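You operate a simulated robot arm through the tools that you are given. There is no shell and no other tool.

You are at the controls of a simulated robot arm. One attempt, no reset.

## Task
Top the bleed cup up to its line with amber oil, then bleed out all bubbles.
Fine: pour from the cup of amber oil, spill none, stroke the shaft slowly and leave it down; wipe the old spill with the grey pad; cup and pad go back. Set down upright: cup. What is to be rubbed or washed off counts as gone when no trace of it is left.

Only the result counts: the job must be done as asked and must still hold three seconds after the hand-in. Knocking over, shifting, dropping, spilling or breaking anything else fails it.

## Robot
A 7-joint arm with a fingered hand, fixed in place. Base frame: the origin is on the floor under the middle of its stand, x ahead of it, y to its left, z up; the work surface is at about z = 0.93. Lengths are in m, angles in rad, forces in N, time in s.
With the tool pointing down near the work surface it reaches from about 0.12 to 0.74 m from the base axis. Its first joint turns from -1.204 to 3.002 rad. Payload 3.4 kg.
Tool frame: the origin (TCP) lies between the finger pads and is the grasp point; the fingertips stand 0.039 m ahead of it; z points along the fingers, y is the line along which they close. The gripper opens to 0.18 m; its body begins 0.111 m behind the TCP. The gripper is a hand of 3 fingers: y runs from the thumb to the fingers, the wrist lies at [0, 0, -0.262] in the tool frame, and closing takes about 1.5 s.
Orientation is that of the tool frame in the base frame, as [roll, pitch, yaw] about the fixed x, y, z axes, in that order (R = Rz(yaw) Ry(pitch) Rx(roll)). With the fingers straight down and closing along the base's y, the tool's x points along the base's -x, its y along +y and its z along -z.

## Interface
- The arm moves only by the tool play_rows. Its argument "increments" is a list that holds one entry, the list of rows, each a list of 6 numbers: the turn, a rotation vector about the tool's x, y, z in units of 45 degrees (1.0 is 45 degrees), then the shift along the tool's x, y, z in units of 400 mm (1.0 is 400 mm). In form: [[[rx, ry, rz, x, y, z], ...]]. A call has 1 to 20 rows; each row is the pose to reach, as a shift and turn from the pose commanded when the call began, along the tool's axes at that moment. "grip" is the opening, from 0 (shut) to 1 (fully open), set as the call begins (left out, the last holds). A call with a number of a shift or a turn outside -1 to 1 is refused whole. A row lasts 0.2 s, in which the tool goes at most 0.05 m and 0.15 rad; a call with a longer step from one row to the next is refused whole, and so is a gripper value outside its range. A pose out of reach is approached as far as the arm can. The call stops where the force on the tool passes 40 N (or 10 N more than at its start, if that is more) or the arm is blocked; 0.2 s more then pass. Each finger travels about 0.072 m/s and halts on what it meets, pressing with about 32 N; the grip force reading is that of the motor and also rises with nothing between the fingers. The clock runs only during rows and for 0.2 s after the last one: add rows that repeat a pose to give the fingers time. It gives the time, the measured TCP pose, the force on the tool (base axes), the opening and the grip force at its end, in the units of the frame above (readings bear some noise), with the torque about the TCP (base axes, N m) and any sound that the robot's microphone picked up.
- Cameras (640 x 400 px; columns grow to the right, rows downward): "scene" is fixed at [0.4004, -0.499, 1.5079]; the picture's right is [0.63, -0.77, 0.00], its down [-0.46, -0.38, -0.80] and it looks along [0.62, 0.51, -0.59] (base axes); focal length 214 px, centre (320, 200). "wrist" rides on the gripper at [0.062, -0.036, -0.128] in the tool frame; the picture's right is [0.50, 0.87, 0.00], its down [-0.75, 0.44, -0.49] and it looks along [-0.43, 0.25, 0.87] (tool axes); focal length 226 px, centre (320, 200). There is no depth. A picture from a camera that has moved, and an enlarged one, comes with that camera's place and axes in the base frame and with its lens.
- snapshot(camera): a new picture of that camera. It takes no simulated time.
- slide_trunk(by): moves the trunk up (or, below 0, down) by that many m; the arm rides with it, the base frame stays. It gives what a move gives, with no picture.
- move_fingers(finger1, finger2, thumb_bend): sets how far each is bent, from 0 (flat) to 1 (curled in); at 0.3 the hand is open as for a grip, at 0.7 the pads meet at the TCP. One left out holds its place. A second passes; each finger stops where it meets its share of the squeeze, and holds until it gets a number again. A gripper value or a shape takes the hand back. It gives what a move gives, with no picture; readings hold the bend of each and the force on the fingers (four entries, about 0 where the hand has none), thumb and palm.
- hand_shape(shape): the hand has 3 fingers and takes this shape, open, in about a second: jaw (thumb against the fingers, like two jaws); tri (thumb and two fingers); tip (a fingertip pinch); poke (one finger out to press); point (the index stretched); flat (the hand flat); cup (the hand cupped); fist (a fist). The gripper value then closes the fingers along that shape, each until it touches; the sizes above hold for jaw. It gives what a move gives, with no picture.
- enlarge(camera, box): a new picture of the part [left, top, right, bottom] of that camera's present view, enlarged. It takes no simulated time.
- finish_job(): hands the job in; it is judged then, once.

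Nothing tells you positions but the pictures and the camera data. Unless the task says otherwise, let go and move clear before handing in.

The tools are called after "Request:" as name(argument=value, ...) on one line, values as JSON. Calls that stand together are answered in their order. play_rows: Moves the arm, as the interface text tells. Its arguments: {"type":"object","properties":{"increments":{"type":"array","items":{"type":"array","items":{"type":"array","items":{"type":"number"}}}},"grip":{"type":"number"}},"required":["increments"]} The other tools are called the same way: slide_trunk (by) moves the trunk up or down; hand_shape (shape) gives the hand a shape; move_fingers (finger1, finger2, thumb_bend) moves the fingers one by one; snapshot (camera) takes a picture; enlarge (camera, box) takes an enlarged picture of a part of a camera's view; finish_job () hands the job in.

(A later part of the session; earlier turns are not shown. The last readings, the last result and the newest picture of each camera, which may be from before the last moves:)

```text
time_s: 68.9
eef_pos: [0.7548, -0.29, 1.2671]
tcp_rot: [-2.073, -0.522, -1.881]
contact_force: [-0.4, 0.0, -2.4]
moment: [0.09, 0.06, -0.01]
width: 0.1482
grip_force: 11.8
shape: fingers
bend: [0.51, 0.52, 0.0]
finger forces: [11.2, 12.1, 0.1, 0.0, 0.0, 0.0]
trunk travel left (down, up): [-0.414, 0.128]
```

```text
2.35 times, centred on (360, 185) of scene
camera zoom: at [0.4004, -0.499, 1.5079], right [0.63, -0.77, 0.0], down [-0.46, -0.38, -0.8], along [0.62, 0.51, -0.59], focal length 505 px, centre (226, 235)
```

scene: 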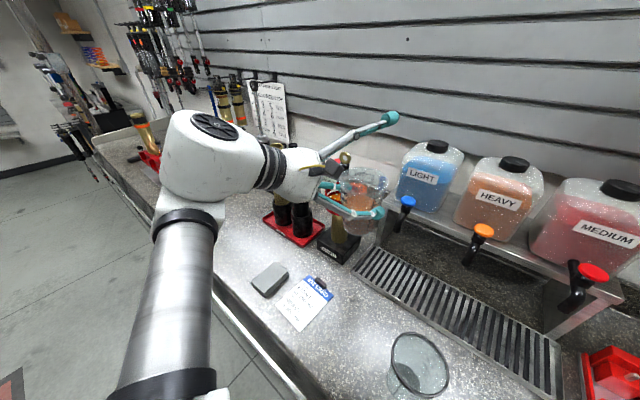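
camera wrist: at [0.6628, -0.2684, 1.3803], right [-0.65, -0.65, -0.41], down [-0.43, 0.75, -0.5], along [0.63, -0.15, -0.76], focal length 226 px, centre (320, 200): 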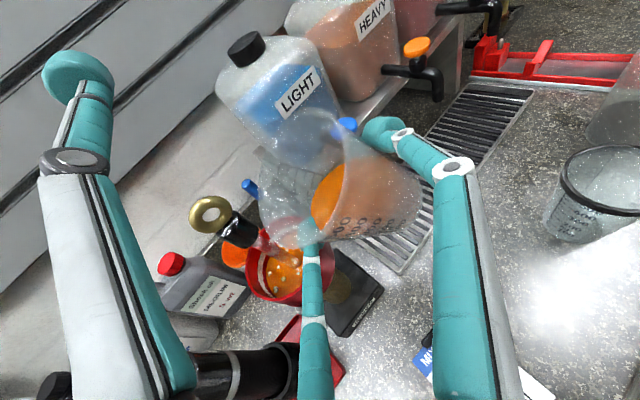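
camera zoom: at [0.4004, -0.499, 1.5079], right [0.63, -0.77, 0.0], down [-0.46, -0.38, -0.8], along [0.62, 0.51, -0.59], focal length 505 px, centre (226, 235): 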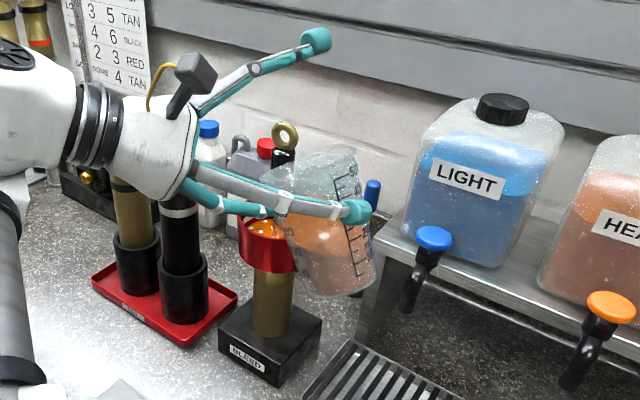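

The lip is close to the bleed cup now; another ~2 cm puts it over the open oil area right-behind of the shaft.

Request:
play_rows(increments=[[[0, 0, 0, -0.014, -0.0075, 0.0045], [0, 0, 0, -0.028, -0.015, 0.009], [0, 0, 0, -0.0415, -0.0223, 0.0133], [0, 0, 0, -0.0415, -0.0223, 0.0133]]])

Request:
enlarge(camera="wrist", box=[180, 150, 380, 320])

Request:
enlarge(camera="scene", box=[310, 130, 410, 230])

```text
time_s: 69.9
eef_pos: [0.7684, -0.2773, 1.2632]
tcp_rot: [-2.073, -0.522, -1.881]
contact_force: [0.5, -0.3, -1.9]
moment: [0.1, 0.03, 0.03]
width: 0.1489
grip_force: 11.4
shape: fingers
bend: [0.51, 0.52, 0.0]
finger forces: [11.2, 12.2, 0.0, 0.1, 0.1, 0.0]
trunk travel left (down, up): [-0.414, 0.128]
```

```text
2.35 times, centred on (280, 235) of wrist
camera zoom: at [0.6767, -0.2548, 1.3769], right [-0.65, -0.65, -0.41], down [-0.43, 0.75, -0.5], along [0.63, -0.15, -0.76], focal length 532 px, centre (414, 118)
```

zoom: 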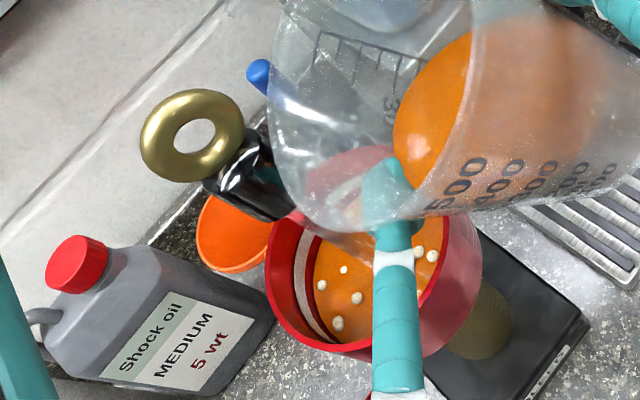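

```text
4.00 times, centred on (360, 180) of scene
camera zoom: at [0.4004, -0.499, 1.5079], right [0.63, -0.77, 0.0], down [-0.46, -0.38, -0.8], along [0.62, 0.51, -0.59], focal length 858 px, centre (160, 280)
```

zoom: 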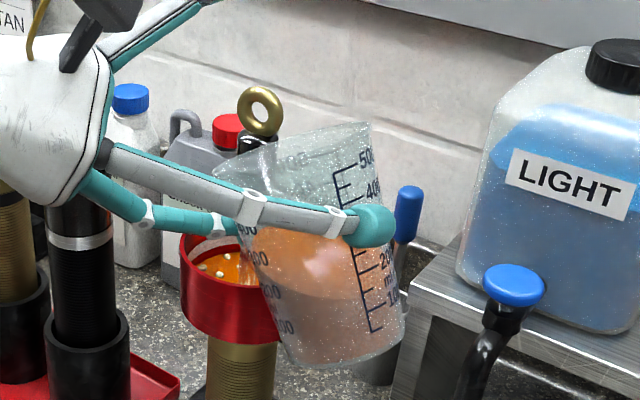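

The lip is over the bleed cup's oil, beside the shaft, with clearance to the ring. I'll roll on slowly to 40° and see where the oil stands against the lip.

Request:
play_rows(increments=[[[0, 0.02, -0.037, -0.0015, -0.0008, -0.0004], [0, 0.045, -0.082, -0.0034, -0.0018, -0.001], [0, 0.07, -0.128, -0.0054, -0.0028, -0.0015], [0, 0.095, -0.173, -0.0073, -0.0037, -0.002], [0, 0.107, -0.195, -0.0082, -0.0042, -0.0023], [0, 0.107, -0.195, -0.0082, -0.0042, -0.0023]]])

Request:
snapshot(camera="wrist")

Request:
enlarge(camera="wrist", box=[180, 150, 380, 320])

Request:
enlarge(camera="scene", box=[310, 130, 410, 230])

```text
time_s: 71.3
eef_pos: [0.7695, -0.2739, 1.2634]
tcp_rot: [-2.072, -0.696, -1.879]
contact_force: [-0.3, 0.0, -2.1]
moment: [0.08, 0.05, 0.05]
width: 0.1485
grip_force: 11.6
shape: fingers
bend: [0.52, 0.52, 0.0]
finger forces: [10.9, 12.3, 0.1, 0.0, 0.0, 0.1]
trunk travel left (down, up): [-0.414, 0.128]
```

```text
taken
camera wrist: at [0.6835, -0.2325, 1.3765], right [-0.66, -0.7, -0.26], down [-0.46, 0.66, -0.59], along [0.59, -0.27, -0.76], focal length 226 px, centre (320, 200)
```

wrist: 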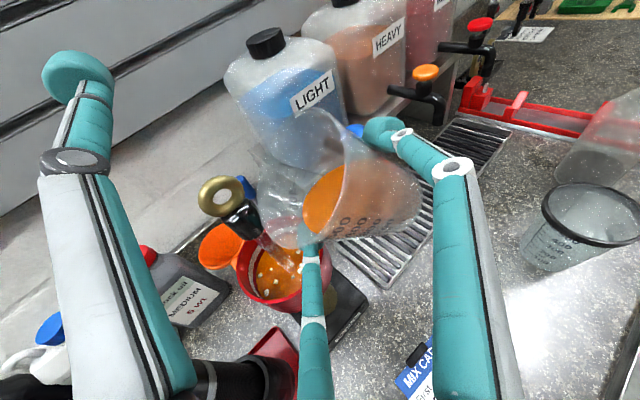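

```text
2.35 times, centred on (280, 235) of wrist
camera zoom: at [0.6835, -0.2325, 1.3765], right [-0.66, -0.7, -0.26], down [-0.46, 0.66, -0.59], along [0.59, -0.27, -0.76], focal length 532 px, centre (414, 118)
```

zoom: 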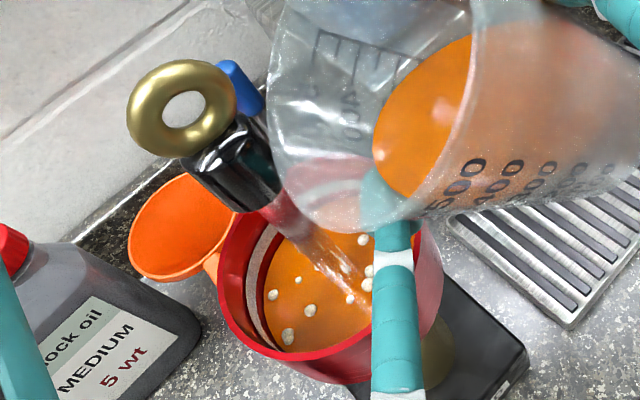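

```text
4.00 times, centred on (360, 180) of scene
camera zoom: at [0.4004, -0.499, 1.5079], right [0.63, -0.77, 0.0], down [-0.46, -0.38, -0.8], along [0.62, 0.51, -0.59], focal length 858 px, centre (160, 280)
```

zoom: 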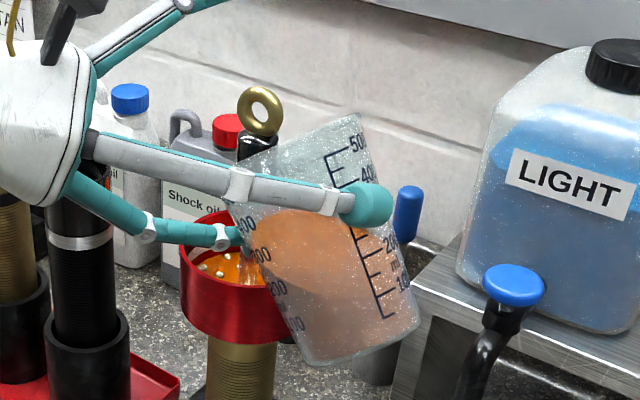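

The oil hasn't reached the lip yet. I'll roll 5° more and look again.

Request:
play_rows(increments=[[[0, 0.018, -0.0325, -0.0016, -0.0012, -0.0006], [0, 0.036, -0.065, -0.0032, -0.0023, -0.0013], [0, 0.0535, -0.0975, -0.0048, -0.0035, -0.0019], [0, 0.0535, -0.0975, -0.0048, -0.0035, -0.0019]]])

Request:
enlarge(camera="wrist", box=[180, 150, 380, 320])

Request:
enlarge(camera="scene", box=[310, 130, 410, 230])

```text
time_s: 72.3
eef_pos: [0.7698, -0.2709, 1.2652]
tcp_rot: [-2.073, -0.784, -1.881]
contact_force: [0.3, -0.2, -2.8]
moment: [0.11, 0.06, 0.0]
width: 0.1486
grip_force: 11.3
shape: fingers
bend: [0.52, 0.52, 0.0]
finger forces: [10.8, 12.4, 0.1, 0.1, 0.1, 0.0]
trunk travel left (down, up): [-0.414, 0.128]
```

```text
2.35 times, centred on (280, 235) of wrist
camera zoom: at [0.6869, -0.2209, 1.3754], right [-0.67, -0.72, -0.18], down [-0.48, 0.61, -0.63], along [0.57, -0.34, -0.75], focal length 532 px, centre (414, 118)
```

zoom: 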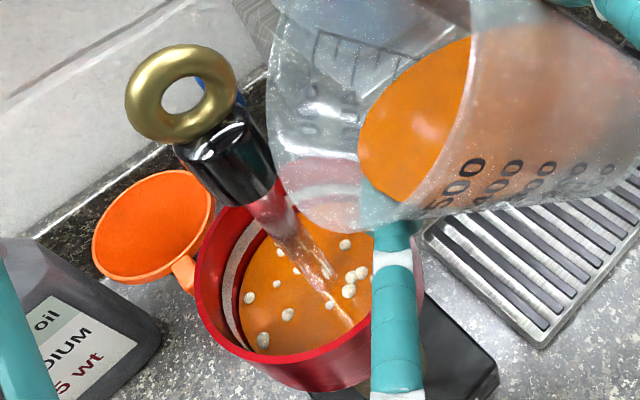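

```text
4.00 times, centred on (360, 180) of scene
camera zoom: at [0.4004, -0.499, 1.5079], right [0.63, -0.77, 0.0], down [-0.46, -0.38, -0.8], along [0.62, 0.51, -0.59], focal length 858 px, centre (160, 280)
```

zoom: 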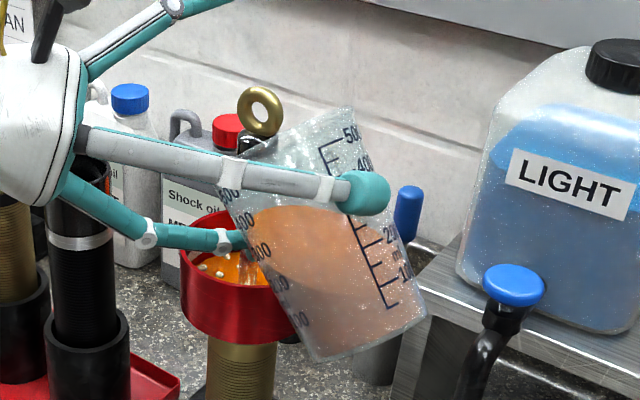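

Still not at the lip. Another 5°.

Request:
play_rows(increments=[[[0, 0.018, -0.0325, -0.0015, -0.0013, -0.0007], [0, 0.036, -0.065, -0.003, -0.0026, -0.0014], [0, 0.0535, -0.0975, -0.0046, -0.004, -0.0022], [0, 0.0535, -0.0975, -0.0046, -0.004, -0.0022]]])

Request:
enlarge(camera="wrist", box=[180, 150, 380, 320])

Request:
enlarge(camera="scene", box=[310, 130, 410, 230])

```text
time_s: 73.3
eef_pos: [0.7707, -0.2688, 1.2648]
tcp_rot: [-2.073, -0.871, -1.879]
contact_force: [0.3, -0.2, -2.3]
moment: [0.14, 0.03, -0.02]
width: 0.1484
grip_force: 11.6
shape: fingers
bend: [0.52, 0.52, 0.0]
finger forces: [10.8, 12.5, 0.0, 0.0, 0.0, 0.1]
trunk travel left (down, up): [-0.414, 0.128]
```

```text
2.35 times, centred on (280, 235) of wrist
camera zoom: at [0.6902, -0.2091, 1.3729], right [-0.67, -0.73, -0.11], down [-0.5, 0.55, -0.67], along [0.55, -0.4, -0.74], focal length 532 px, centre (414, 118)
```

zoom: 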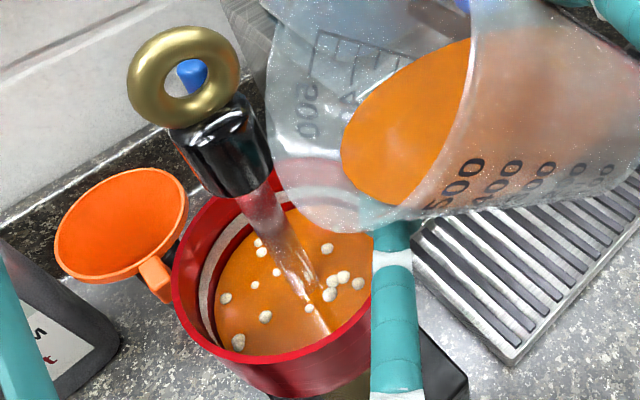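

```text
4.00 times, centred on (360, 180) of scene
camera zoom: at [0.4004, -0.499, 1.5079], right [0.63, -0.77, 0.0], down [-0.46, -0.38, -0.8], along [0.62, 0.51, -0.59], focal length 858 px, centre (160, 280)
```

zoom: 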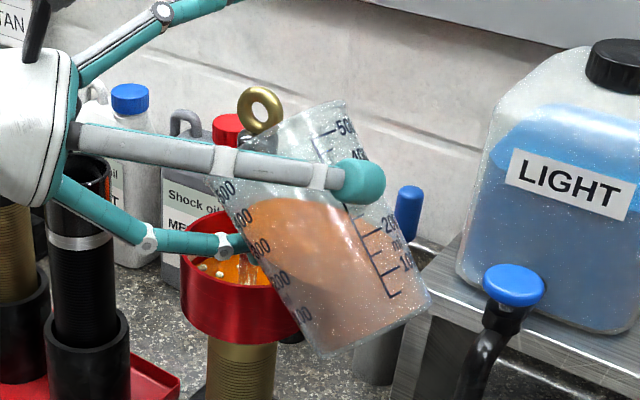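

The oil is approaching the lip at 50°. I'll continue in 3° steps, looking after each.

Request:
play_rows(increments=[[[0, 0.016, -0.029, -0.0014, -0.0015, -0.0008], [0, 0.0321, -0.0585, -0.0027, -0.0029, -0.0016], [0, 0.0321, -0.0585, -0.0027, -0.0029, -0.0016]]])

Request:
enlarge(camera="wrist", box=[180, 150, 380, 320])

Request:
enlarge(camera="scene", box=[310, 130, 410, 230])

```text
time_s: 74.1
eef_pos: [0.7715, -0.2672, 1.2633]
tcp_rot: [-2.074, -0.924, -1.88]
contact_force: [0.5, 0.0, -1.8]
moment: [0.1, 0.07, 0.02]
width: 0.1485
grip_force: 11.5
shape: fingers
bend: [0.52, 0.52, 0.0]
finger forces: [10.7, 12.5, 0.0, 0.0, 0.1, 0.0]
trunk travel left (down, up): [-0.414, 0.128]
```

```text
2.35 times, centred on (280, 235) of wrist
camera zoom: at [0.6928, -0.2023, 1.3709], right [-0.67, -0.74, -0.06], down [-0.51, 0.52, -0.69], along [0.54, -0.43, -0.72], focal length 532 px, centre (414, 118)
```

zoom: 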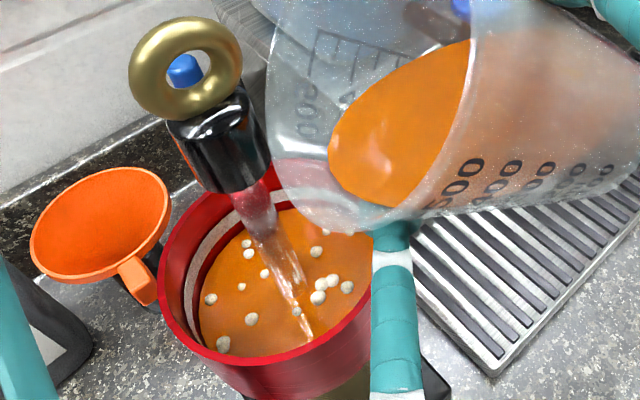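

```text
4.00 times, centred on (360, 180) of scene
camera zoom: at [0.4004, -0.499, 1.5079], right [0.63, -0.77, 0.0], down [-0.46, -0.38, -0.8], along [0.62, 0.51, -0.59], focal length 858 px, centre (160, 280)
```

zoom: 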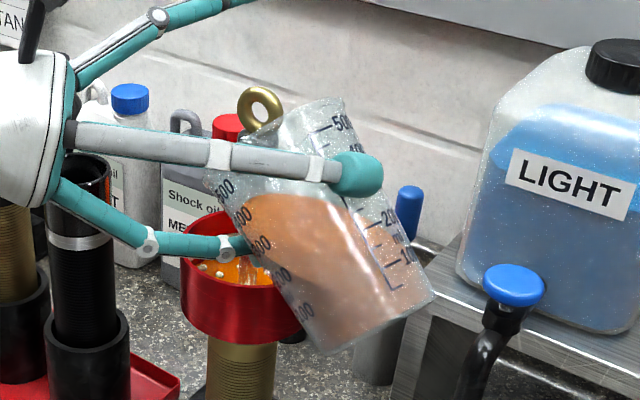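

Close to the lip now. Another 3°.

Request:
play_rows(increments=[[[0, 0.016, -0.029, -0.0013, -0.0016, -0.0009], [0, 0.0321, -0.0585, -0.0027, -0.0031, -0.0017], [0, 0.0321, -0.0585, -0.0027, -0.0031, -0.0017]]])

Request:
enlarge(camera="wrist", box=[180, 150, 380, 320])

Request:
enlarge(camera="scene", box=[310, 130, 410, 230])

```text
time_s: 74.9
eef_pos: [0.7715, -0.266, 1.2635]
tcp_rot: [-2.076, -0.975, -1.876]
contact_force: [0.2, -0.7, -2.2]
moment: [0.14, 0.02, -0.01]
width: 0.148
grip_force: 11.4
shape: fingers
bend: [0.52, 0.52, 0.0]
finger forces: [10.7, 12.4, 0.1, 0.0, 0.0, 0.0]
trunk travel left (down, up): [-0.414, 0.128]
```

```text
2.35 times, centred on (280, 235) of wrist
camera zoom: at [0.6947, -0.1951, 1.369], right [-0.67, -0.74, -0.01], down [-0.52, 0.48, -0.7], along [0.53, -0.47, -0.71], focal length 532 px, centre (414, 118)
```

zoom: 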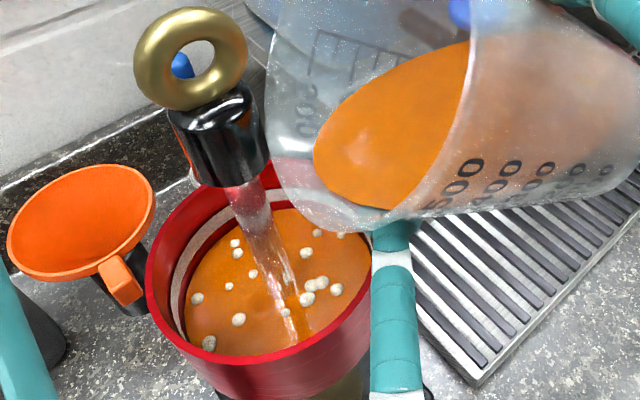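

```text
4.00 times, centred on (360, 180) of scene
camera zoom: at [0.4004, -0.499, 1.5079], right [0.63, -0.77, 0.0], down [-0.46, -0.38, -0.8], along [0.62, 0.51, -0.59], focal length 858 px, centre (160, 280)
```

zoom: 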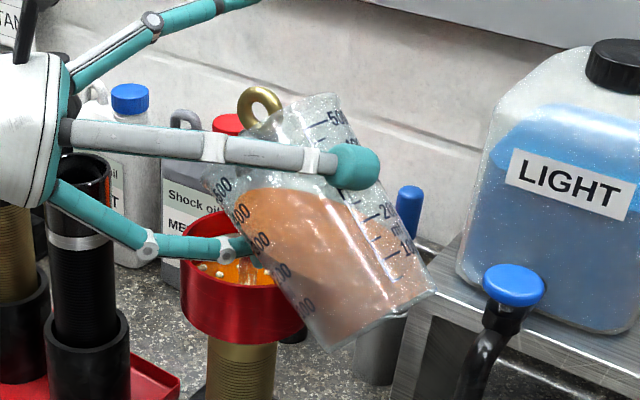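

Nearly there. Another 3°.

Request:
play_rows(increments=[[[0, 0.016, -0.029, -0.0013, -0.0017, -0.001], [0, 0.0321, -0.0585, -0.0027, -0.0035, -0.0019], [0, 0.0321, -0.0585, -0.0027, -0.0035, -0.0019]]])

Request:
enlarge(camera="wrist", box=[180, 150, 380, 320])

Request:
enlarge(camera="scene", box=[310, 130, 410, 230])

```text
time_s: 75.7
eef_pos: [0.7722, -0.263, 1.2637]
tcp_rot: [-2.075, -1.029, -1.88]
contact_force: [-0.6, -0.4, -2.0]
moment: [0.16, 0.05, -0.01]
width: 0.1482
grip_force: 11.3
shape: fingers
bend: [0.52, 0.52, 0.0]
finger forces: [10.7, 12.5, 0.0, 0.1, 0.1, 0.0]
trunk travel left (down, up): [-0.414, 0.128]
```

```text
2.35 times, centred on (280, 235) of wrist
camera zoom: at [0.6972, -0.1887, 1.3667], right [-0.67, -0.74, 0.04], down [-0.53, 0.45, -0.72], along [0.51, -0.5, -0.69], focal length 532 px, centre (414, 118)
```

zoom: 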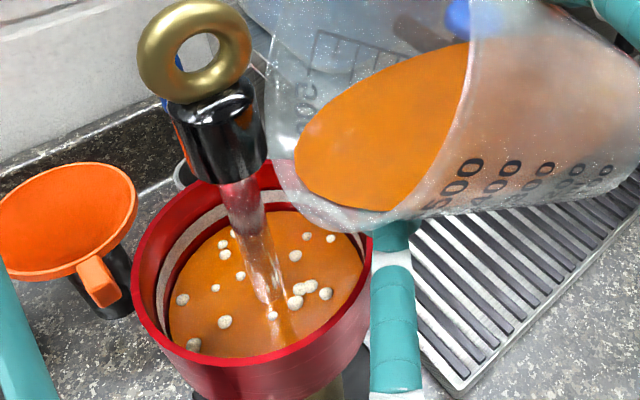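

```text
4.00 times, centred on (360, 180) of scene
camera zoom: at [0.4004, -0.499, 1.5079], right [0.63, -0.77, 0.0], down [-0.46, -0.38, -0.8], along [0.62, 0.51, -0.59], focal length 858 px, centre (160, 280)
```

zoom: 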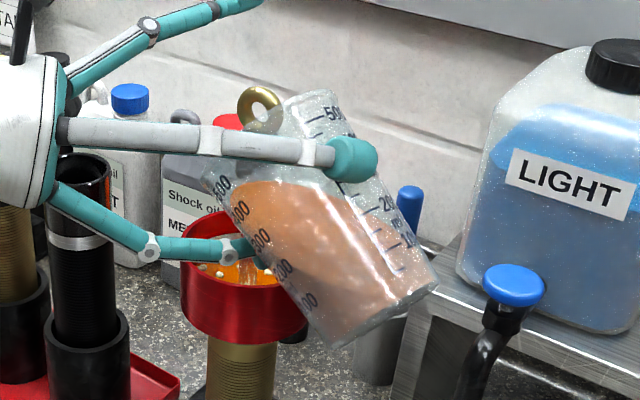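

The oil is within a few mm of the lip, and the fall line lands well inside the bleed cup. Now 2° steps.

Request:
play_rows(increments=[[[0, 0.0107, -0.0195, -0.0008, -0.0011, -0.0006], [0, 0.0214, -0.039, -0.0016, -0.0023, -0.0013], [0, 0.0214, -0.039, -0.0016, -0.0023, -0.0013]]])

Request:
enlarge(camera="wrist", box=[180, 150, 380, 320])

Request:
enlarge(camera="scene", box=[310, 130, 410, 230])

```text
time_s: 76.5
eef_pos: [0.7728, -0.2625, 1.2632]
tcp_rot: [-2.074, -1.062, -1.877]
contact_force: [-1.4, 0.0, -2.8]
moment: [0.12, 0.03, -0.01]
width: 0.148
grip_force: 11.4
shape: fingers
bend: [0.52, 0.52, 0.0]
finger forces: [10.6, 12.6, 0.0, 0.0, 0.1, 0.1]
trunk travel left (down, up): [-0.414, 0.128]
```

```text
2.35 times, centred on (280, 235) of wrist
camera zoom: at [0.6991, -0.184, 1.3648], right [-0.67, -0.74, 0.07], down [-0.54, 0.42, -0.73], along [0.51, -0.53, -0.68], focal length 532 px, centre (414, 118)
```

zoom: 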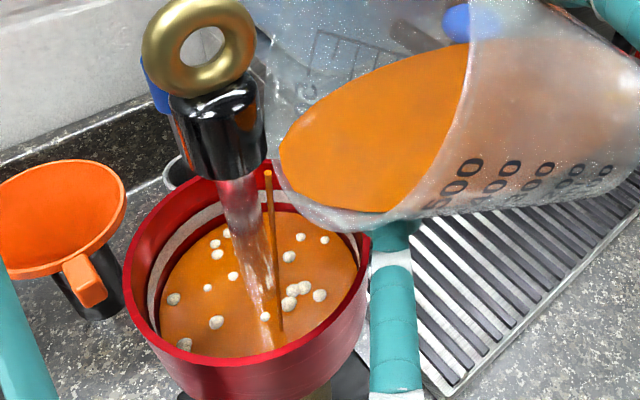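

```text
4.00 times, centred on (360, 180) of scene
camera zoom: at [0.4004, -0.499, 1.5079], right [0.63, -0.77, 0.0], down [-0.46, -0.38, -0.8], along [0.62, 0.51, -0.59], focal length 858 px, centre (160, 280)
```

zoom: 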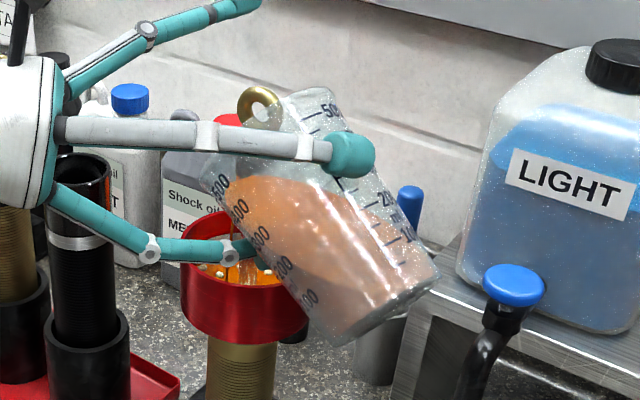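

A thin amber stream is falling into the bleed cup, landing about 2.3 cm from the shaft, well inside. I'll hold here and watch the level.

Request:
play_rows(increments=[[[0, 0, 0, 0, 0, 0], [0, 0, 0, 0, 0, 0], [0, 0, 0, 0, 0, 0], [0, 0, 0, 0, 0, 0]]])

Request:
enlarge(camera="wrist", box=[200, 180, 340, 320])

Request:
enlarge(camera="scene", box=[310, 150, 390, 240])

```text
time_s: 77.5
eef_pos: [0.7735, -0.2624, 1.2639]
tcp_rot: [-2.076, -1.064, -1.878]
contact_force: [-0.2, 0.1, -1.9]
moment: [0.11, 0.04, 0.04]
width: 0.1484
grip_force: 11.6
shape: fingers
bend: [0.52, 0.52, 0.0]
finger forces: [10.6, 12.6, 0.0, 0.0, 0.0, 0.1]
trunk travel left (down, up): [-0.414, 0.128]
```

```text
2.86 times, centred on (270, 250) of wrist
camera zoom: at [0.6992, -0.1839, 1.3649], right [-0.67, -0.74, 0.07], down [-0.54, 0.42, -0.73], along [0.51, -0.53, -0.68], focal length 646 px, centre (463, 57)
```

zoom: 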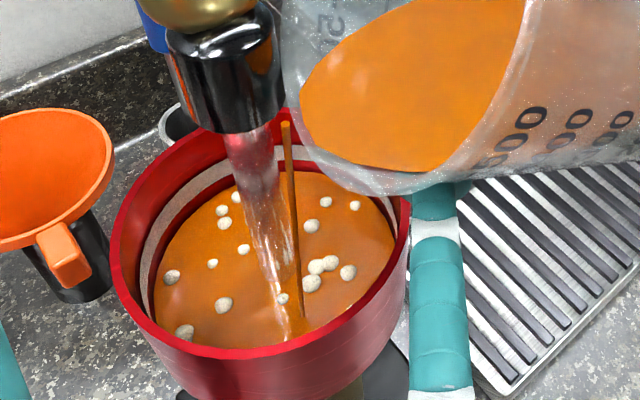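

```text
4.44 times, centred on (350, 195) of scene
camera zoom: at [0.4004, -0.499, 1.5079], right [0.63, -0.77, 0.0], down [-0.46, -0.38, -0.8], along [0.62, 0.51, -0.59], focal length 953 px, centre (187, 222)
```

zoom: 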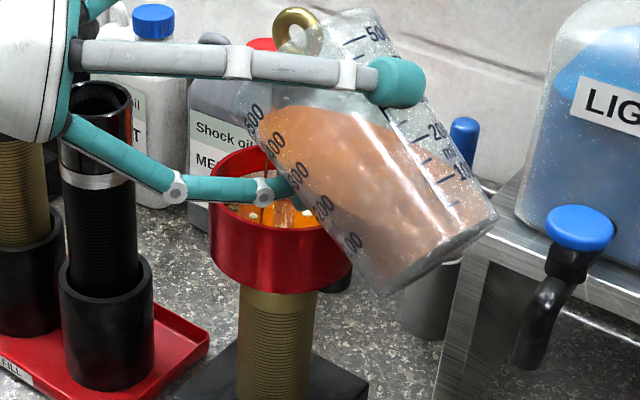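

The stream is steady and landing inside. The red strip beneath the band is thinner; I'll hold a bit more.

Request:
play_rows(increments=[[[0, 0, 0, 0, 0, 0], [0, 0, 0, 0, 0, 0], [0, 0, 0, 0, 0, 0], [0, 0, 0, 0, 0, 0], [0, 0, 0, 0, 0, 0], [0, 0, 0, 0, 0, 0], [0, 0, 0, 0, 0, 0], [0, 0, 0, 0, 0, 0]]])

Request:
enlarge(camera="wrist", box=[200, 180, 340, 320])

Request:
enlarge(camera="wrist", box=[215, 215, 275, 285])

```text
time_s: 79.3
eef_pos: [0.7729, -0.2631, 1.2634]
tcp_rot: [-2.076, -1.062, -1.878]
contact_force: [0.2, -0.2, -2.7]
moment: [0.14, 0.03, -0.03]
width: 0.1482
grip_force: 12.1
shape: fingers
bend: [0.52, 0.52, 0.0]
finger forces: [10.6, 12.7, 0.1, 0.1, 0.1, 0.1]
trunk travel left (down, up): [-0.414, 0.128]
```

```text
2.86 times, centred on (270, 250) of wrist
camera zoom: at [0.6992, -0.1839, 1.3649], right [-0.67, -0.74, 0.07], down [-0.54, 0.42, -0.73], along [0.51, -0.53, -0.68], focal length 646 px, centre (463, 57)
```

zoom: 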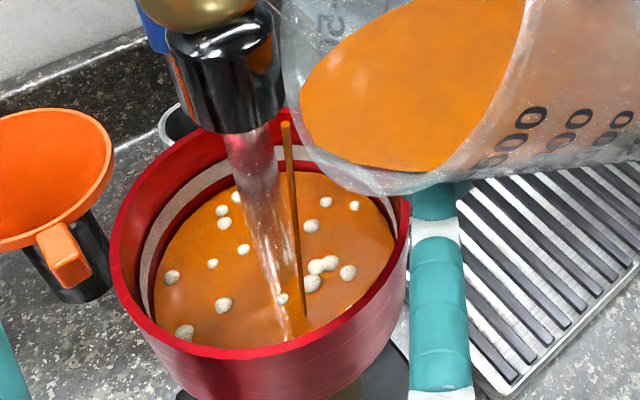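

```text
5.71 times, centred on (245, 250) of wrist
camera zoom: at [0.6992, -0.1839, 1.3649], right [-0.67, -0.74, 0.07], down [-0.54, 0.42, -0.73], along [0.51, -0.53, -0.68], focal length 1292 px, centre (749, -86)
```

zoom: 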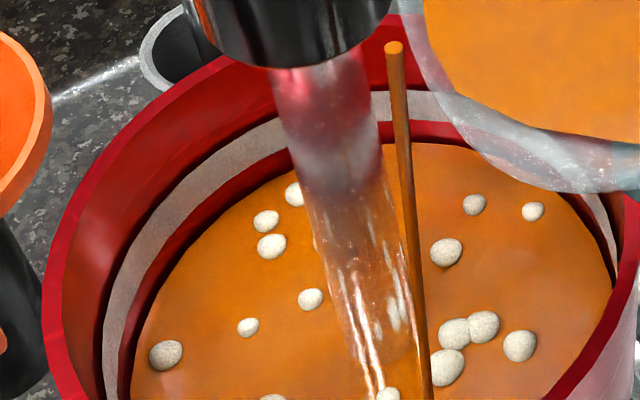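

This close view shows the band with a red gap of similar width still below it. I'll hold four seconds and compare.

Request:
play_rows(increments=[[[0, 0, 0, 0, 0, 0], [0, 0, 0, 0, 0, 0], [0, 0, 0, 0, 0, 0], [0, 0, 0, 0, 0, 0], [0, 0, 0, 0, 0, 0], [0, 0, 0, 0, 0, 0], [0, 0, 0, 0, 0, 0], [0, 0, 0, 0, 0, 0], [0, 0, 0, 0, 0, 0], [0, 0, 0, 0, 0, 0], [0, 0, 0, 0, 0, 0], [0, 0, 0, 0, 0, 0], [0, 0, 0, 0, 0, 0], [0, 0, 0, 0, 0, 0], [0, 0, 0, 0, 0, 0], [0, 0, 0, 0, 0, 0], [0, 0, 0, 0, 0, 0], [0, 0, 0, 0, 0, 0], [0, 0, 0, 0, 0, 0], [0, 0, 0, 0, 0, 0]]])

Request:
enlarge(camera="wrist", box=[215, 215, 275, 285])

Request:
enlarge(camera="wrist", box=[200, 180, 340, 320])

```text
time_s: 83.5
eef_pos: [0.7735, -0.2632, 1.2636]
tcp_rot: [-2.073, -1.063, -1.879]
contact_force: [-0.3, -0.5, -1.4]
moment: [0.11, 0.02, -0.01]
width: 0.1484
grip_force: 11.7
shape: fingers
bend: [0.52, 0.52, 0.0]
finger forces: [10.5, 12.7, 0.0, 0.0, 0.0, 0.0]
trunk travel left (down, up): [-0.414, 0.128]
```

```text
5.71 times, centred on (245, 250) of wrist
camera zoom: at [0.6992, -0.1839, 1.3649], right [-0.67, -0.74, 0.07], down [-0.54, 0.42, -0.73], along [0.51, -0.53, -0.68], focal length 1292 px, centre (749, -86)
```

zoom: 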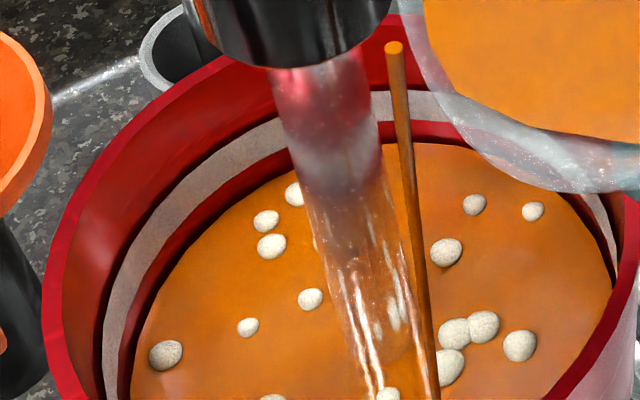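

```text
2.86 times, centred on (270, 250) of wrist
camera zoom: at [0.6992, -0.1839, 1.3649], right [-0.67, -0.74, 0.07], down [-0.54, 0.42, -0.73], along [0.51, -0.53, -0.68], focal length 646 px, centre (463, 57)
```

zoom: 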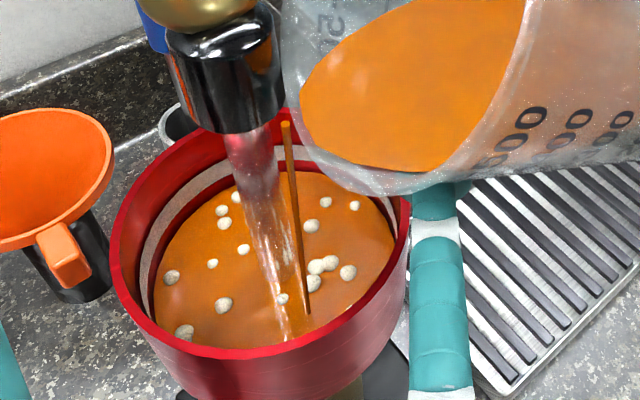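

The trickle is fading without visible change in level, so a little more tilt is needed. Adding 2° and holding.

Request:
play_rows(increments=[[[0, 0.0107, -0.0195, -0.0008, -0.0012, -0.0007], [0, 0.0214, -0.039, -0.0016, -0.0025, -0.0014], [0, 0.0214, -0.039, -0.0016, -0.0025, -0.0014], [0, 0.0214, -0.039, -0.0016, -0.0025, -0.0014]]])

Request:
enlarge(camera="wrist", box=[200, 180, 340, 320])

Request:
play_rows(increments=[[[0, 0, 0, 0, 0, 0], [0, 0, 0, 0, 0, 0], [0, 0, 0, 0, 0, 0], [0, 0, 0, 0, 0, 0], [0, 0, 0, 0, 0, 0], [0, 0, 0, 0, 0, 0], [0, 0, 0, 0, 0, 0], [0, 0, 0, 0, 0, 0], [0, 0, 0, 0, 0, 0], [0, 0, 0, 0, 0, 0]]])

Request:
enlarge(camera="wrist", box=[200, 180, 340, 320])

```text
time_s: 84.5
eef_pos: [0.7735, -0.2614, 1.2639]
tcp_rot: [-2.076, -1.099, -1.878]
contact_force: [-0.6, -0.1, -2.7]
moment: [0.13, 0.04, 0.0]
width: 0.1483
grip_force: 11.8
shape: fingers
bend: [0.52, 0.52, 0.0]
finger forces: [10.6, 12.6, 0.1, 0.0, 0.1, 0.1]
trunk travel left (down, up): [-0.414, 0.128]
```

```text
2.86 times, centred on (270, 250) of wrist
camera zoom: at [0.7003, -0.1789, 1.3628], right [-0.67, -0.73, 0.1], down [-0.55, 0.4, -0.74], along [0.5, -0.55, -0.67], focal length 646 px, centre (463, 57)
```

zoom: 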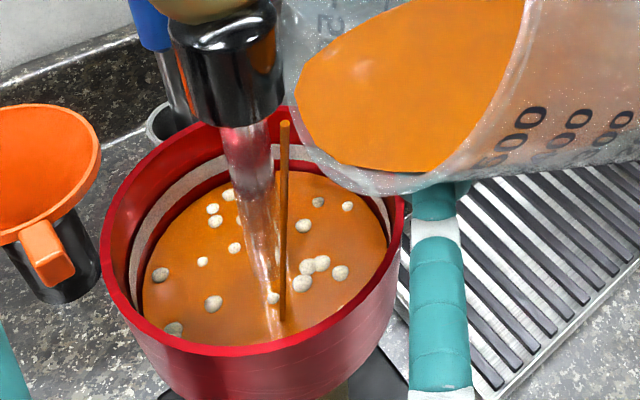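

```text
time_s: 86.7
eef_pos: [0.7731, -0.2609, 1.2636]
tcp_rot: [-2.074, -1.098, -1.879]
contact_force: [0.4, 0.0, -2.4]
moment: [0.1, 0.01, 0.0]
width: 0.1483
grip_force: 11.5
shape: fingers
bend: [0.52, 0.52, 0.0]
finger forces: [10.6, 12.5, 0.0, 0.0, 0.0, 0.0]
trunk travel left (down, up): [-0.414, 0.128]
```

```text
2.86 times, centred on (270, 250) of wrist
camera zoom: at [0.7002, -0.179, 1.3629], right [-0.67, -0.73, 0.1], down [-0.55, 0.4, -0.74], along [0.5, -0.55, -0.67], focal length 646 px, centre (463, 57)
```

zoom: 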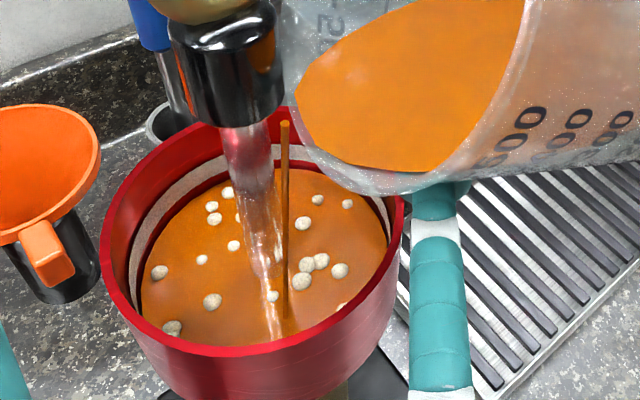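

The stream is still flowing. I'll hold four more seconds, then compare the gap.

Request:
play_rows(increments=[[[0, 0, 0, 0, 0, 0], [0, 0, 0, 0, 0, 0], [0, 0, 0, 0, 0, 0], [0, 0, 0, 0, 0, 0], [0, 0, 0, 0, 0, 0], [0, 0, 0, 0, 0, 0], [0, 0, 0, 0, 0, 0], [0, 0, 0, 0, 0, 0], [0, 0, 0, 0, 0, 0], [0, 0, 0, 0, 0, 0], [0, 0, 0, 0, 0, 0], [0, 0, 0, 0, 0, 0], [0, 0, 0, 0, 0, 0], [0, 0, 0, 0, 0, 0], [0, 0, 0, 0, 0, 0], [0, 0, 0, 0, 0, 0], [0, 0, 0, 0, 0, 0], [0, 0, 0, 0, 0, 0], [0, 0, 0, 0, 0, 0], [0, 0, 0, 0, 0, 0]]])

Request:
enlarge(camera="wrist", box=[215, 215, 275, 285])

Request:
enlarge(camera="wrist", box=[200, 180, 340, 320])

```text
time_s: 90.9
eef_pos: [0.7732, -0.2616, 1.2638]
tcp_rot: [-2.074, -1.098, -1.879]
contact_force: [-0.6, -0.1, -2.6]
moment: [0.1, 0.07, -0.04]
width: 0.1483
grip_force: 11.4
shape: fingers
bend: [0.52, 0.52, 0.0]
finger forces: [10.6, 12.5, 0.1, 0.0, 0.1, 0.0]
trunk travel left (down, up): [-0.414, 0.128]
```

```text
5.71 times, centred on (245, 250) of wrist
camera zoom: at [0.7002, -0.179, 1.3629], right [-0.67, -0.73, 0.1], down [-0.55, 0.4, -0.74], along [0.5, -0.55, -0.67], focal length 1292 px, centre (749, -86)
```

zoom: 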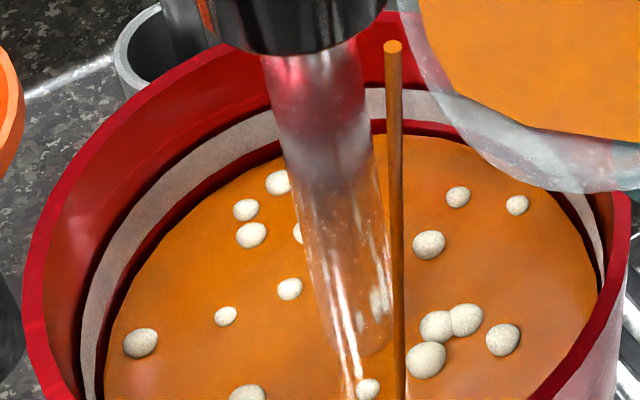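

```text
2.86 times, centred on (270, 250) of wrist
camera zoom: at [0.7002, -0.179, 1.3629], right [-0.67, -0.73, 0.1], down [-0.55, 0.4, -0.74], along [0.5, -0.55, -0.67], focal length 646 px, centre (463, 57)
```

zoom: 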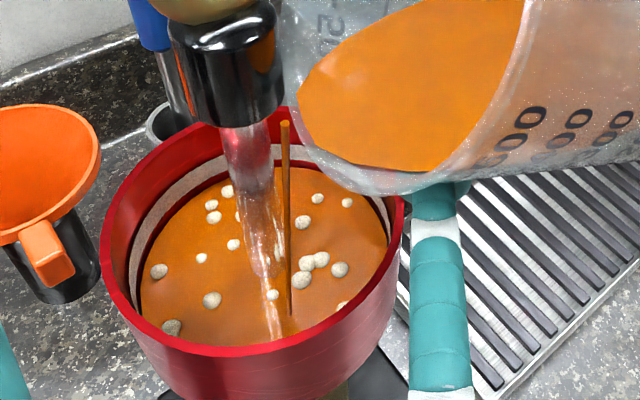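

The gap is shrinking steadily. I'll add 2° and keep holding.

Request:
play_rows(increments=[[[0, 0.0107, -0.0195, -0.0007, -0.0013, -0.0007], [0, 0.0214, -0.039, -0.0015, -0.0026, -0.0014], [0, 0.0214, -0.039, -0.0015, -0.0026, -0.0014], [0, 0.0214, -0.039, -0.0015, -0.0026, -0.0014], [0, 0.0214, -0.039, -0.0015, -0.0026, -0.0014], [0, 0.0214, -0.039, -0.0015, -0.0026, -0.0014], [0, 0.0214, -0.039, -0.0015, -0.0026, -0.0014], [0, 0.0214, -0.039, -0.0015, -0.0026, -0.0014], [0, 0.0214, -0.039, -0.0015, -0.0026, -0.0014], [0, 0.0214, -0.039, -0.0015, -0.0026, -0.0014], [0, 0.0214, -0.039, -0.0015, -0.0026, -0.0014], [0, 0.0214, -0.039, -0.0015, -0.0026, -0.0014], [0, 0.0214, -0.039, -0.0015, -0.0026, -0.0014], [0, 0.0214, -0.039, -0.0015, -0.0026, -0.0014], [0, 0.0214, -0.039, -0.0015, -0.0026, -0.0014], [0, 0.0214, -0.039, -0.0015, -0.0026, -0.0014]]])

Request:
enlarge(camera="wrist", box=[215, 215, 275, 285])

Request:
enlarge(camera="wrist", box=[200, 180, 340, 320])

```text
time_s: 94.3
eef_pos: [0.7732, -0.2593, 1.2633]
tcp_rot: [-2.075, -1.133, -1.878]
contact_force: [0.3, -0.9, -2.3]
moment: [0.11, 0.0, 0.02]
width: 0.1483
grip_force: 11.7
shape: fingers
bend: [0.52, 0.52, 0.0]
finger forces: [10.9, 12.3, 0.0, 0.0, 0.0, 0.0]
trunk travel left (down, up): [-0.414, 0.128]
```

```text
5.71 times, centred on (245, 250) of wrist
camera zoom: at [0.7017, -0.1744, 1.3609], right [-0.67, -0.73, 0.13], down [-0.55, 0.38, -0.74], along [0.49, -0.57, -0.66], focal length 1292 px, centre (749, -86)
```

zoom: 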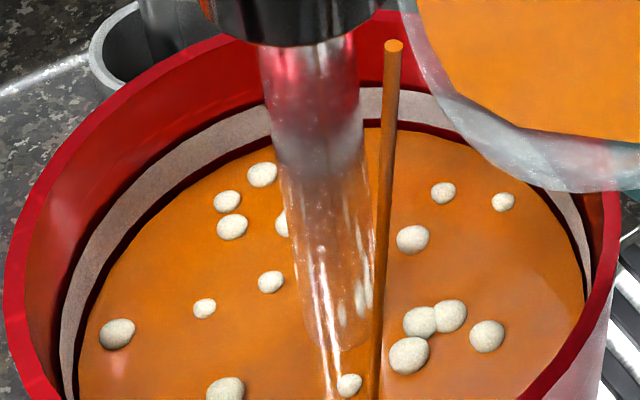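

```text
2.86 times, centred on (270, 250) of wrist
camera zoom: at [0.7017, -0.1744, 1.3609], right [-0.67, -0.73, 0.13], down [-0.55, 0.38, -0.74], along [0.49, -0.57, -0.66], focal length 646 px, centre (463, 57)
```

zoom: 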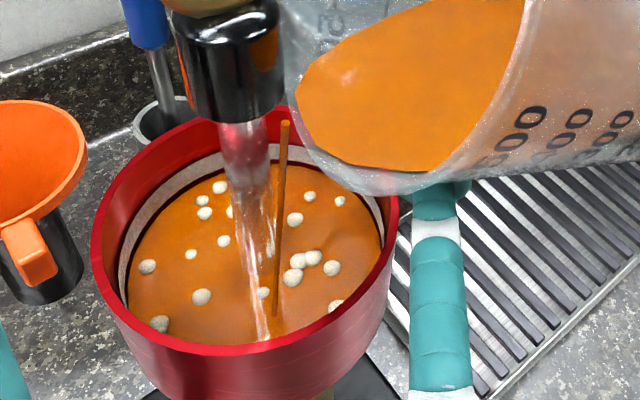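

The oil is now almost at the band's lower edge. Holding three more seconds at this tilt.

Request:
play_rows(increments=[[[0, 0, 0, 0, 0, 0], [0, 0, 0, 0, 0, 0], [0, 0, 0, 0, 0, 0], [0, 0, 0, 0, 0, 0], [0, 0, 0, 0, 0, 0], [0, 0, 0, 0, 0, 0], [0, 0, 0, 0, 0, 0], [0, 0, 0, 0, 0, 0], [0, 0, 0, 0, 0, 0], [0, 0, 0, 0, 0, 0], [0, 0, 0, 0, 0, 0], [0, 0, 0, 0, 0, 0], [0, 0, 0, 0, 0, 0], [0, 0, 0, 0, 0, 0]]])

Request:
enlarge(camera="wrist", box=[215, 215, 275, 285])

Request:
enlarge(camera="wrist", box=[250, 220, 300, 260])

```text
time_s: 97.3
eef_pos: [0.7734, -0.2606, 1.2632]
tcp_rot: [-2.075, -1.133, -1.877]
contact_force: [-0.7, -0.4, -1.7]
moment: [0.09, 0.0, 0.0]
width: 0.1482
grip_force: 11.5
shape: fingers
bend: [0.52, 0.52, 0.0]
finger forces: [10.9, 12.3, 0.0, 0.0, 0.0, 0.0]
trunk travel left (down, up): [-0.414, 0.128]
```

```text
5.71 times, centred on (245, 250) of wrist
camera zoom: at [0.7017, -0.1744, 1.3609], right [-0.67, -0.73, 0.13], down [-0.55, 0.38, -0.74], along [0.49, -0.57, -0.66], focal length 1292 px, centre (749, -86)
```

zoom: 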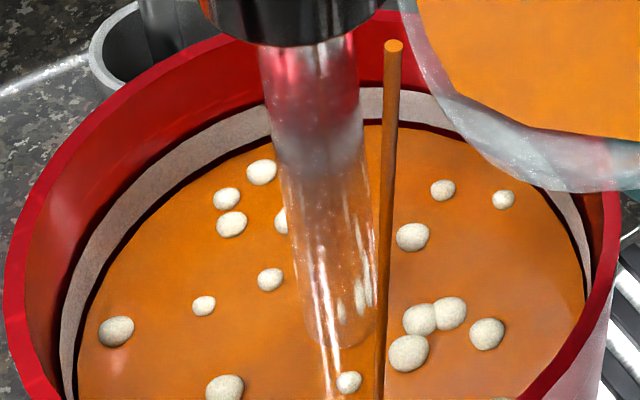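

```text
10.00 times, centred on (275, 240) of wrist
camera zoom: at [0.7017, -0.1744, 1.3609], right [-0.67, -0.73, 0.13], down [-0.55, 0.38, -0.74], along [0.49, -0.57, -0.66], focal length 2261 px, centre (770, -200)
```

zoom: 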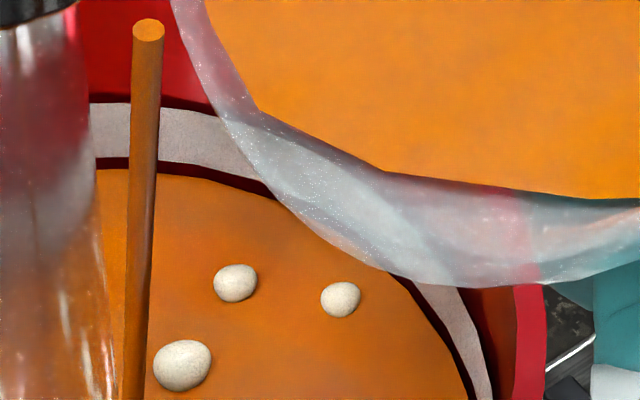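

The band is about 10 mm tall (z≈1.137–1.147) and the oil now stands just beneath it, at about 1.135. I'll take the line as the band's middle, so I add 2° more and keep pouring.

Request:
play_rows(increments=[[[0, 0.0107, -0.0195, -0.0007, -0.0013, -0.0007], [0, 0.0214, -0.039, -0.0014, -0.0026, -0.0015], [0, 0.0214, -0.039, -0.0014, -0.0026, -0.0015], [0, 0.0214, -0.039, -0.0014, -0.0026, -0.0015], [0, 0.0214, -0.039, -0.0014, -0.0026, -0.0015], [0, 0.0214, -0.039, -0.0014, -0.0026, -0.0015], [0, 0.0214, -0.039, -0.0014, -0.0026, -0.0015], [0, 0.0214, -0.039, -0.0014, -0.0026, -0.0015], [0, 0.0214, -0.039, -0.0014, -0.0026, -0.0015], [0, 0.0214, -0.039, -0.0014, -0.0026, -0.0015], [0, 0.0214, -0.039, -0.0014, -0.0026, -0.0015], [0, 0.0214, -0.039, -0.0014, -0.0026, -0.0015], [0, 0.0214, -0.039, -0.0014, -0.0026, -0.0015], [0, 0.0214, -0.039, -0.0014, -0.0026, -0.0015], [0, 0.0214, -0.039, -0.0014, -0.0026, -0.0015], [0, 0.0214, -0.039, -0.0014, -0.0026, -0.0015]]])

Request:
enlarge(camera="wrist", box=[200, 180, 340, 320])

Request:
enlarge(camera="wrist", box=[240, 215, 290, 255])

```text
time_s: 100.7
eef_pos: [0.7732, -0.2597, 1.2637]
tcp_rot: [-2.076, -1.168, -1.877]
contact_force: [0.8, 0.1, -1.3]
moment: [0.11, 0.03, 0.02]
width: 0.1476
grip_force: 11.7
shape: fingers
bend: [0.52, 0.52, 0.0]
finger forces: [10.7, 12.5, 0.1, 0.0, 0.0, 0.0]
trunk travel left (down, up): [-0.414, 0.128]
```

```text
2.86 times, centred on (270, 250) of wrist
camera zoom: at [0.7029, -0.1705, 1.3586], right [-0.67, -0.72, 0.16], down [-0.56, 0.35, -0.75], along [0.49, -0.59, -0.64], focal length 646 px, centre (463, 57)
```

zoom: 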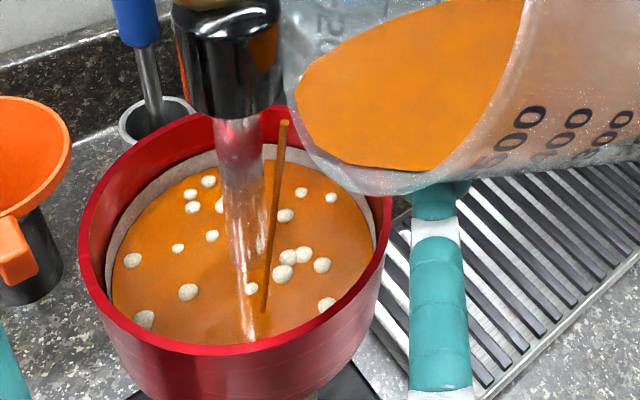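

```text
10.00 times, centred on (265, 235) of wrist
camera zoom: at [0.7029, -0.1705, 1.3586], right [-0.67, -0.72, 0.16], down [-0.56, 0.35, -0.75], along [0.49, -0.59, -0.64], focal length 2261 px, centre (870, -150)
```

zoom: 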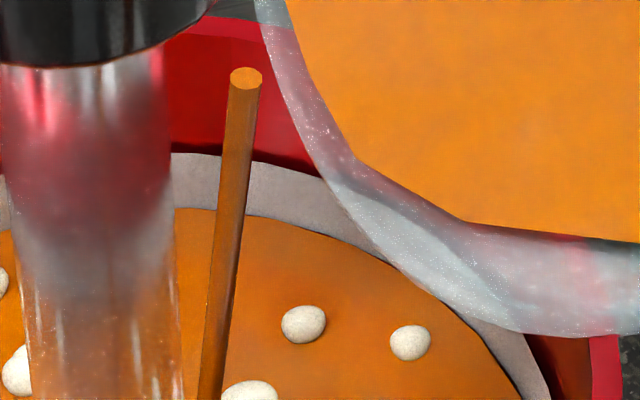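

The oil has just reached the band's lower edge. I keep pouring toward the band's middle.

Request:
play_rows(increments=[[[0, 0, 0, 0, 0, 0], [0, 0, 0, 0, 0, 0], [0, 0, 0, 0, 0, 0], [0, 0, 0, 0, 0, 0], [0, 0, 0, 0, 0, 0], [0, 0, 0, 0, 0, 0], [0, 0, 0, 0, 0, 0], [0, 0, 0, 0, 0, 0], [0, 0, 0, 0, 0, 0], [0, 0, 0, 0, 0, 0], [0, 0, 0, 0, 0, 0], [0, 0, 0, 0, 0, 0], [0, 0, 0, 0, 0, 0], [0, 0, 0, 0, 0, 0], [0, 0, 0, 0, 0, 0]]])

Request:
enlarge(camera="wrist", box=[240, 215, 290, 255])

Request:
enlarge(camera="scene", box=[310, 150, 390, 240])

```text
time_s: 103.9
eef_pos: [0.7738, -0.2583, 1.2636]
tcp_rot: [-2.076, -1.167, -1.878]
contact_force: [1.1, 0.4, -1.7]
moment: [0.12, 0.01, 0.0]
width: 0.1482
grip_force: 11.1
shape: fingers
bend: [0.52, 0.52, 0.0]
finger forces: [10.8, 12.4, 0.1, 0.1, 0.0, 0.0]
trunk travel left (down, up): [-0.414, 0.128]
```

```text
10.00 times, centred on (265, 235) of wrist
camera zoom: at [0.7029, -0.1705, 1.3586], right [-0.67, -0.72, 0.16], down [-0.56, 0.35, -0.75], along [0.49, -0.59, -0.64], focal length 2261 px, centre (870, -150)
```

zoom: 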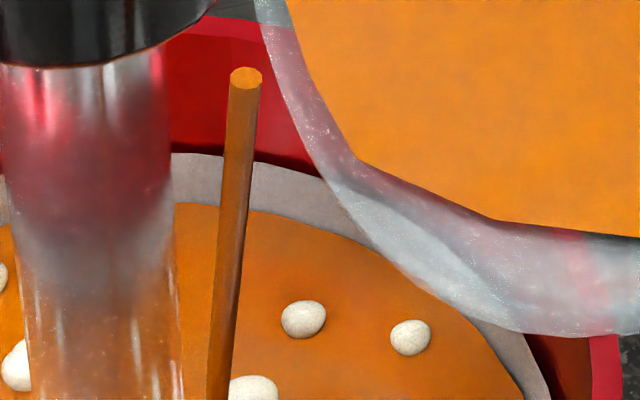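

```text
4.44 times, centred on (350, 195) of scene
camera zoom: at [0.4004, -0.499, 1.5079], right [0.63, -0.77, 0.0], down [-0.46, -0.38, -0.8], along [0.62, 0.51, -0.59], focal length 953 px, centre (187, 222)
```

zoom: 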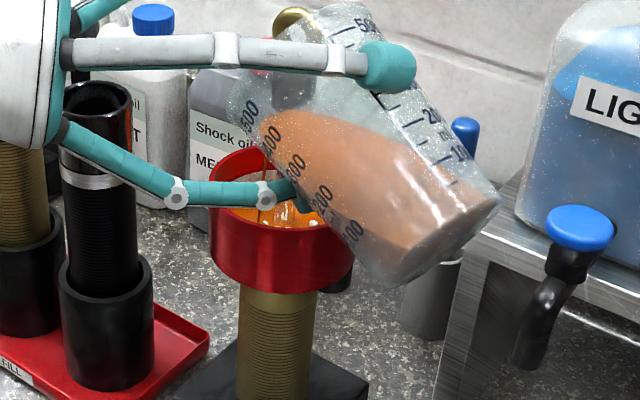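

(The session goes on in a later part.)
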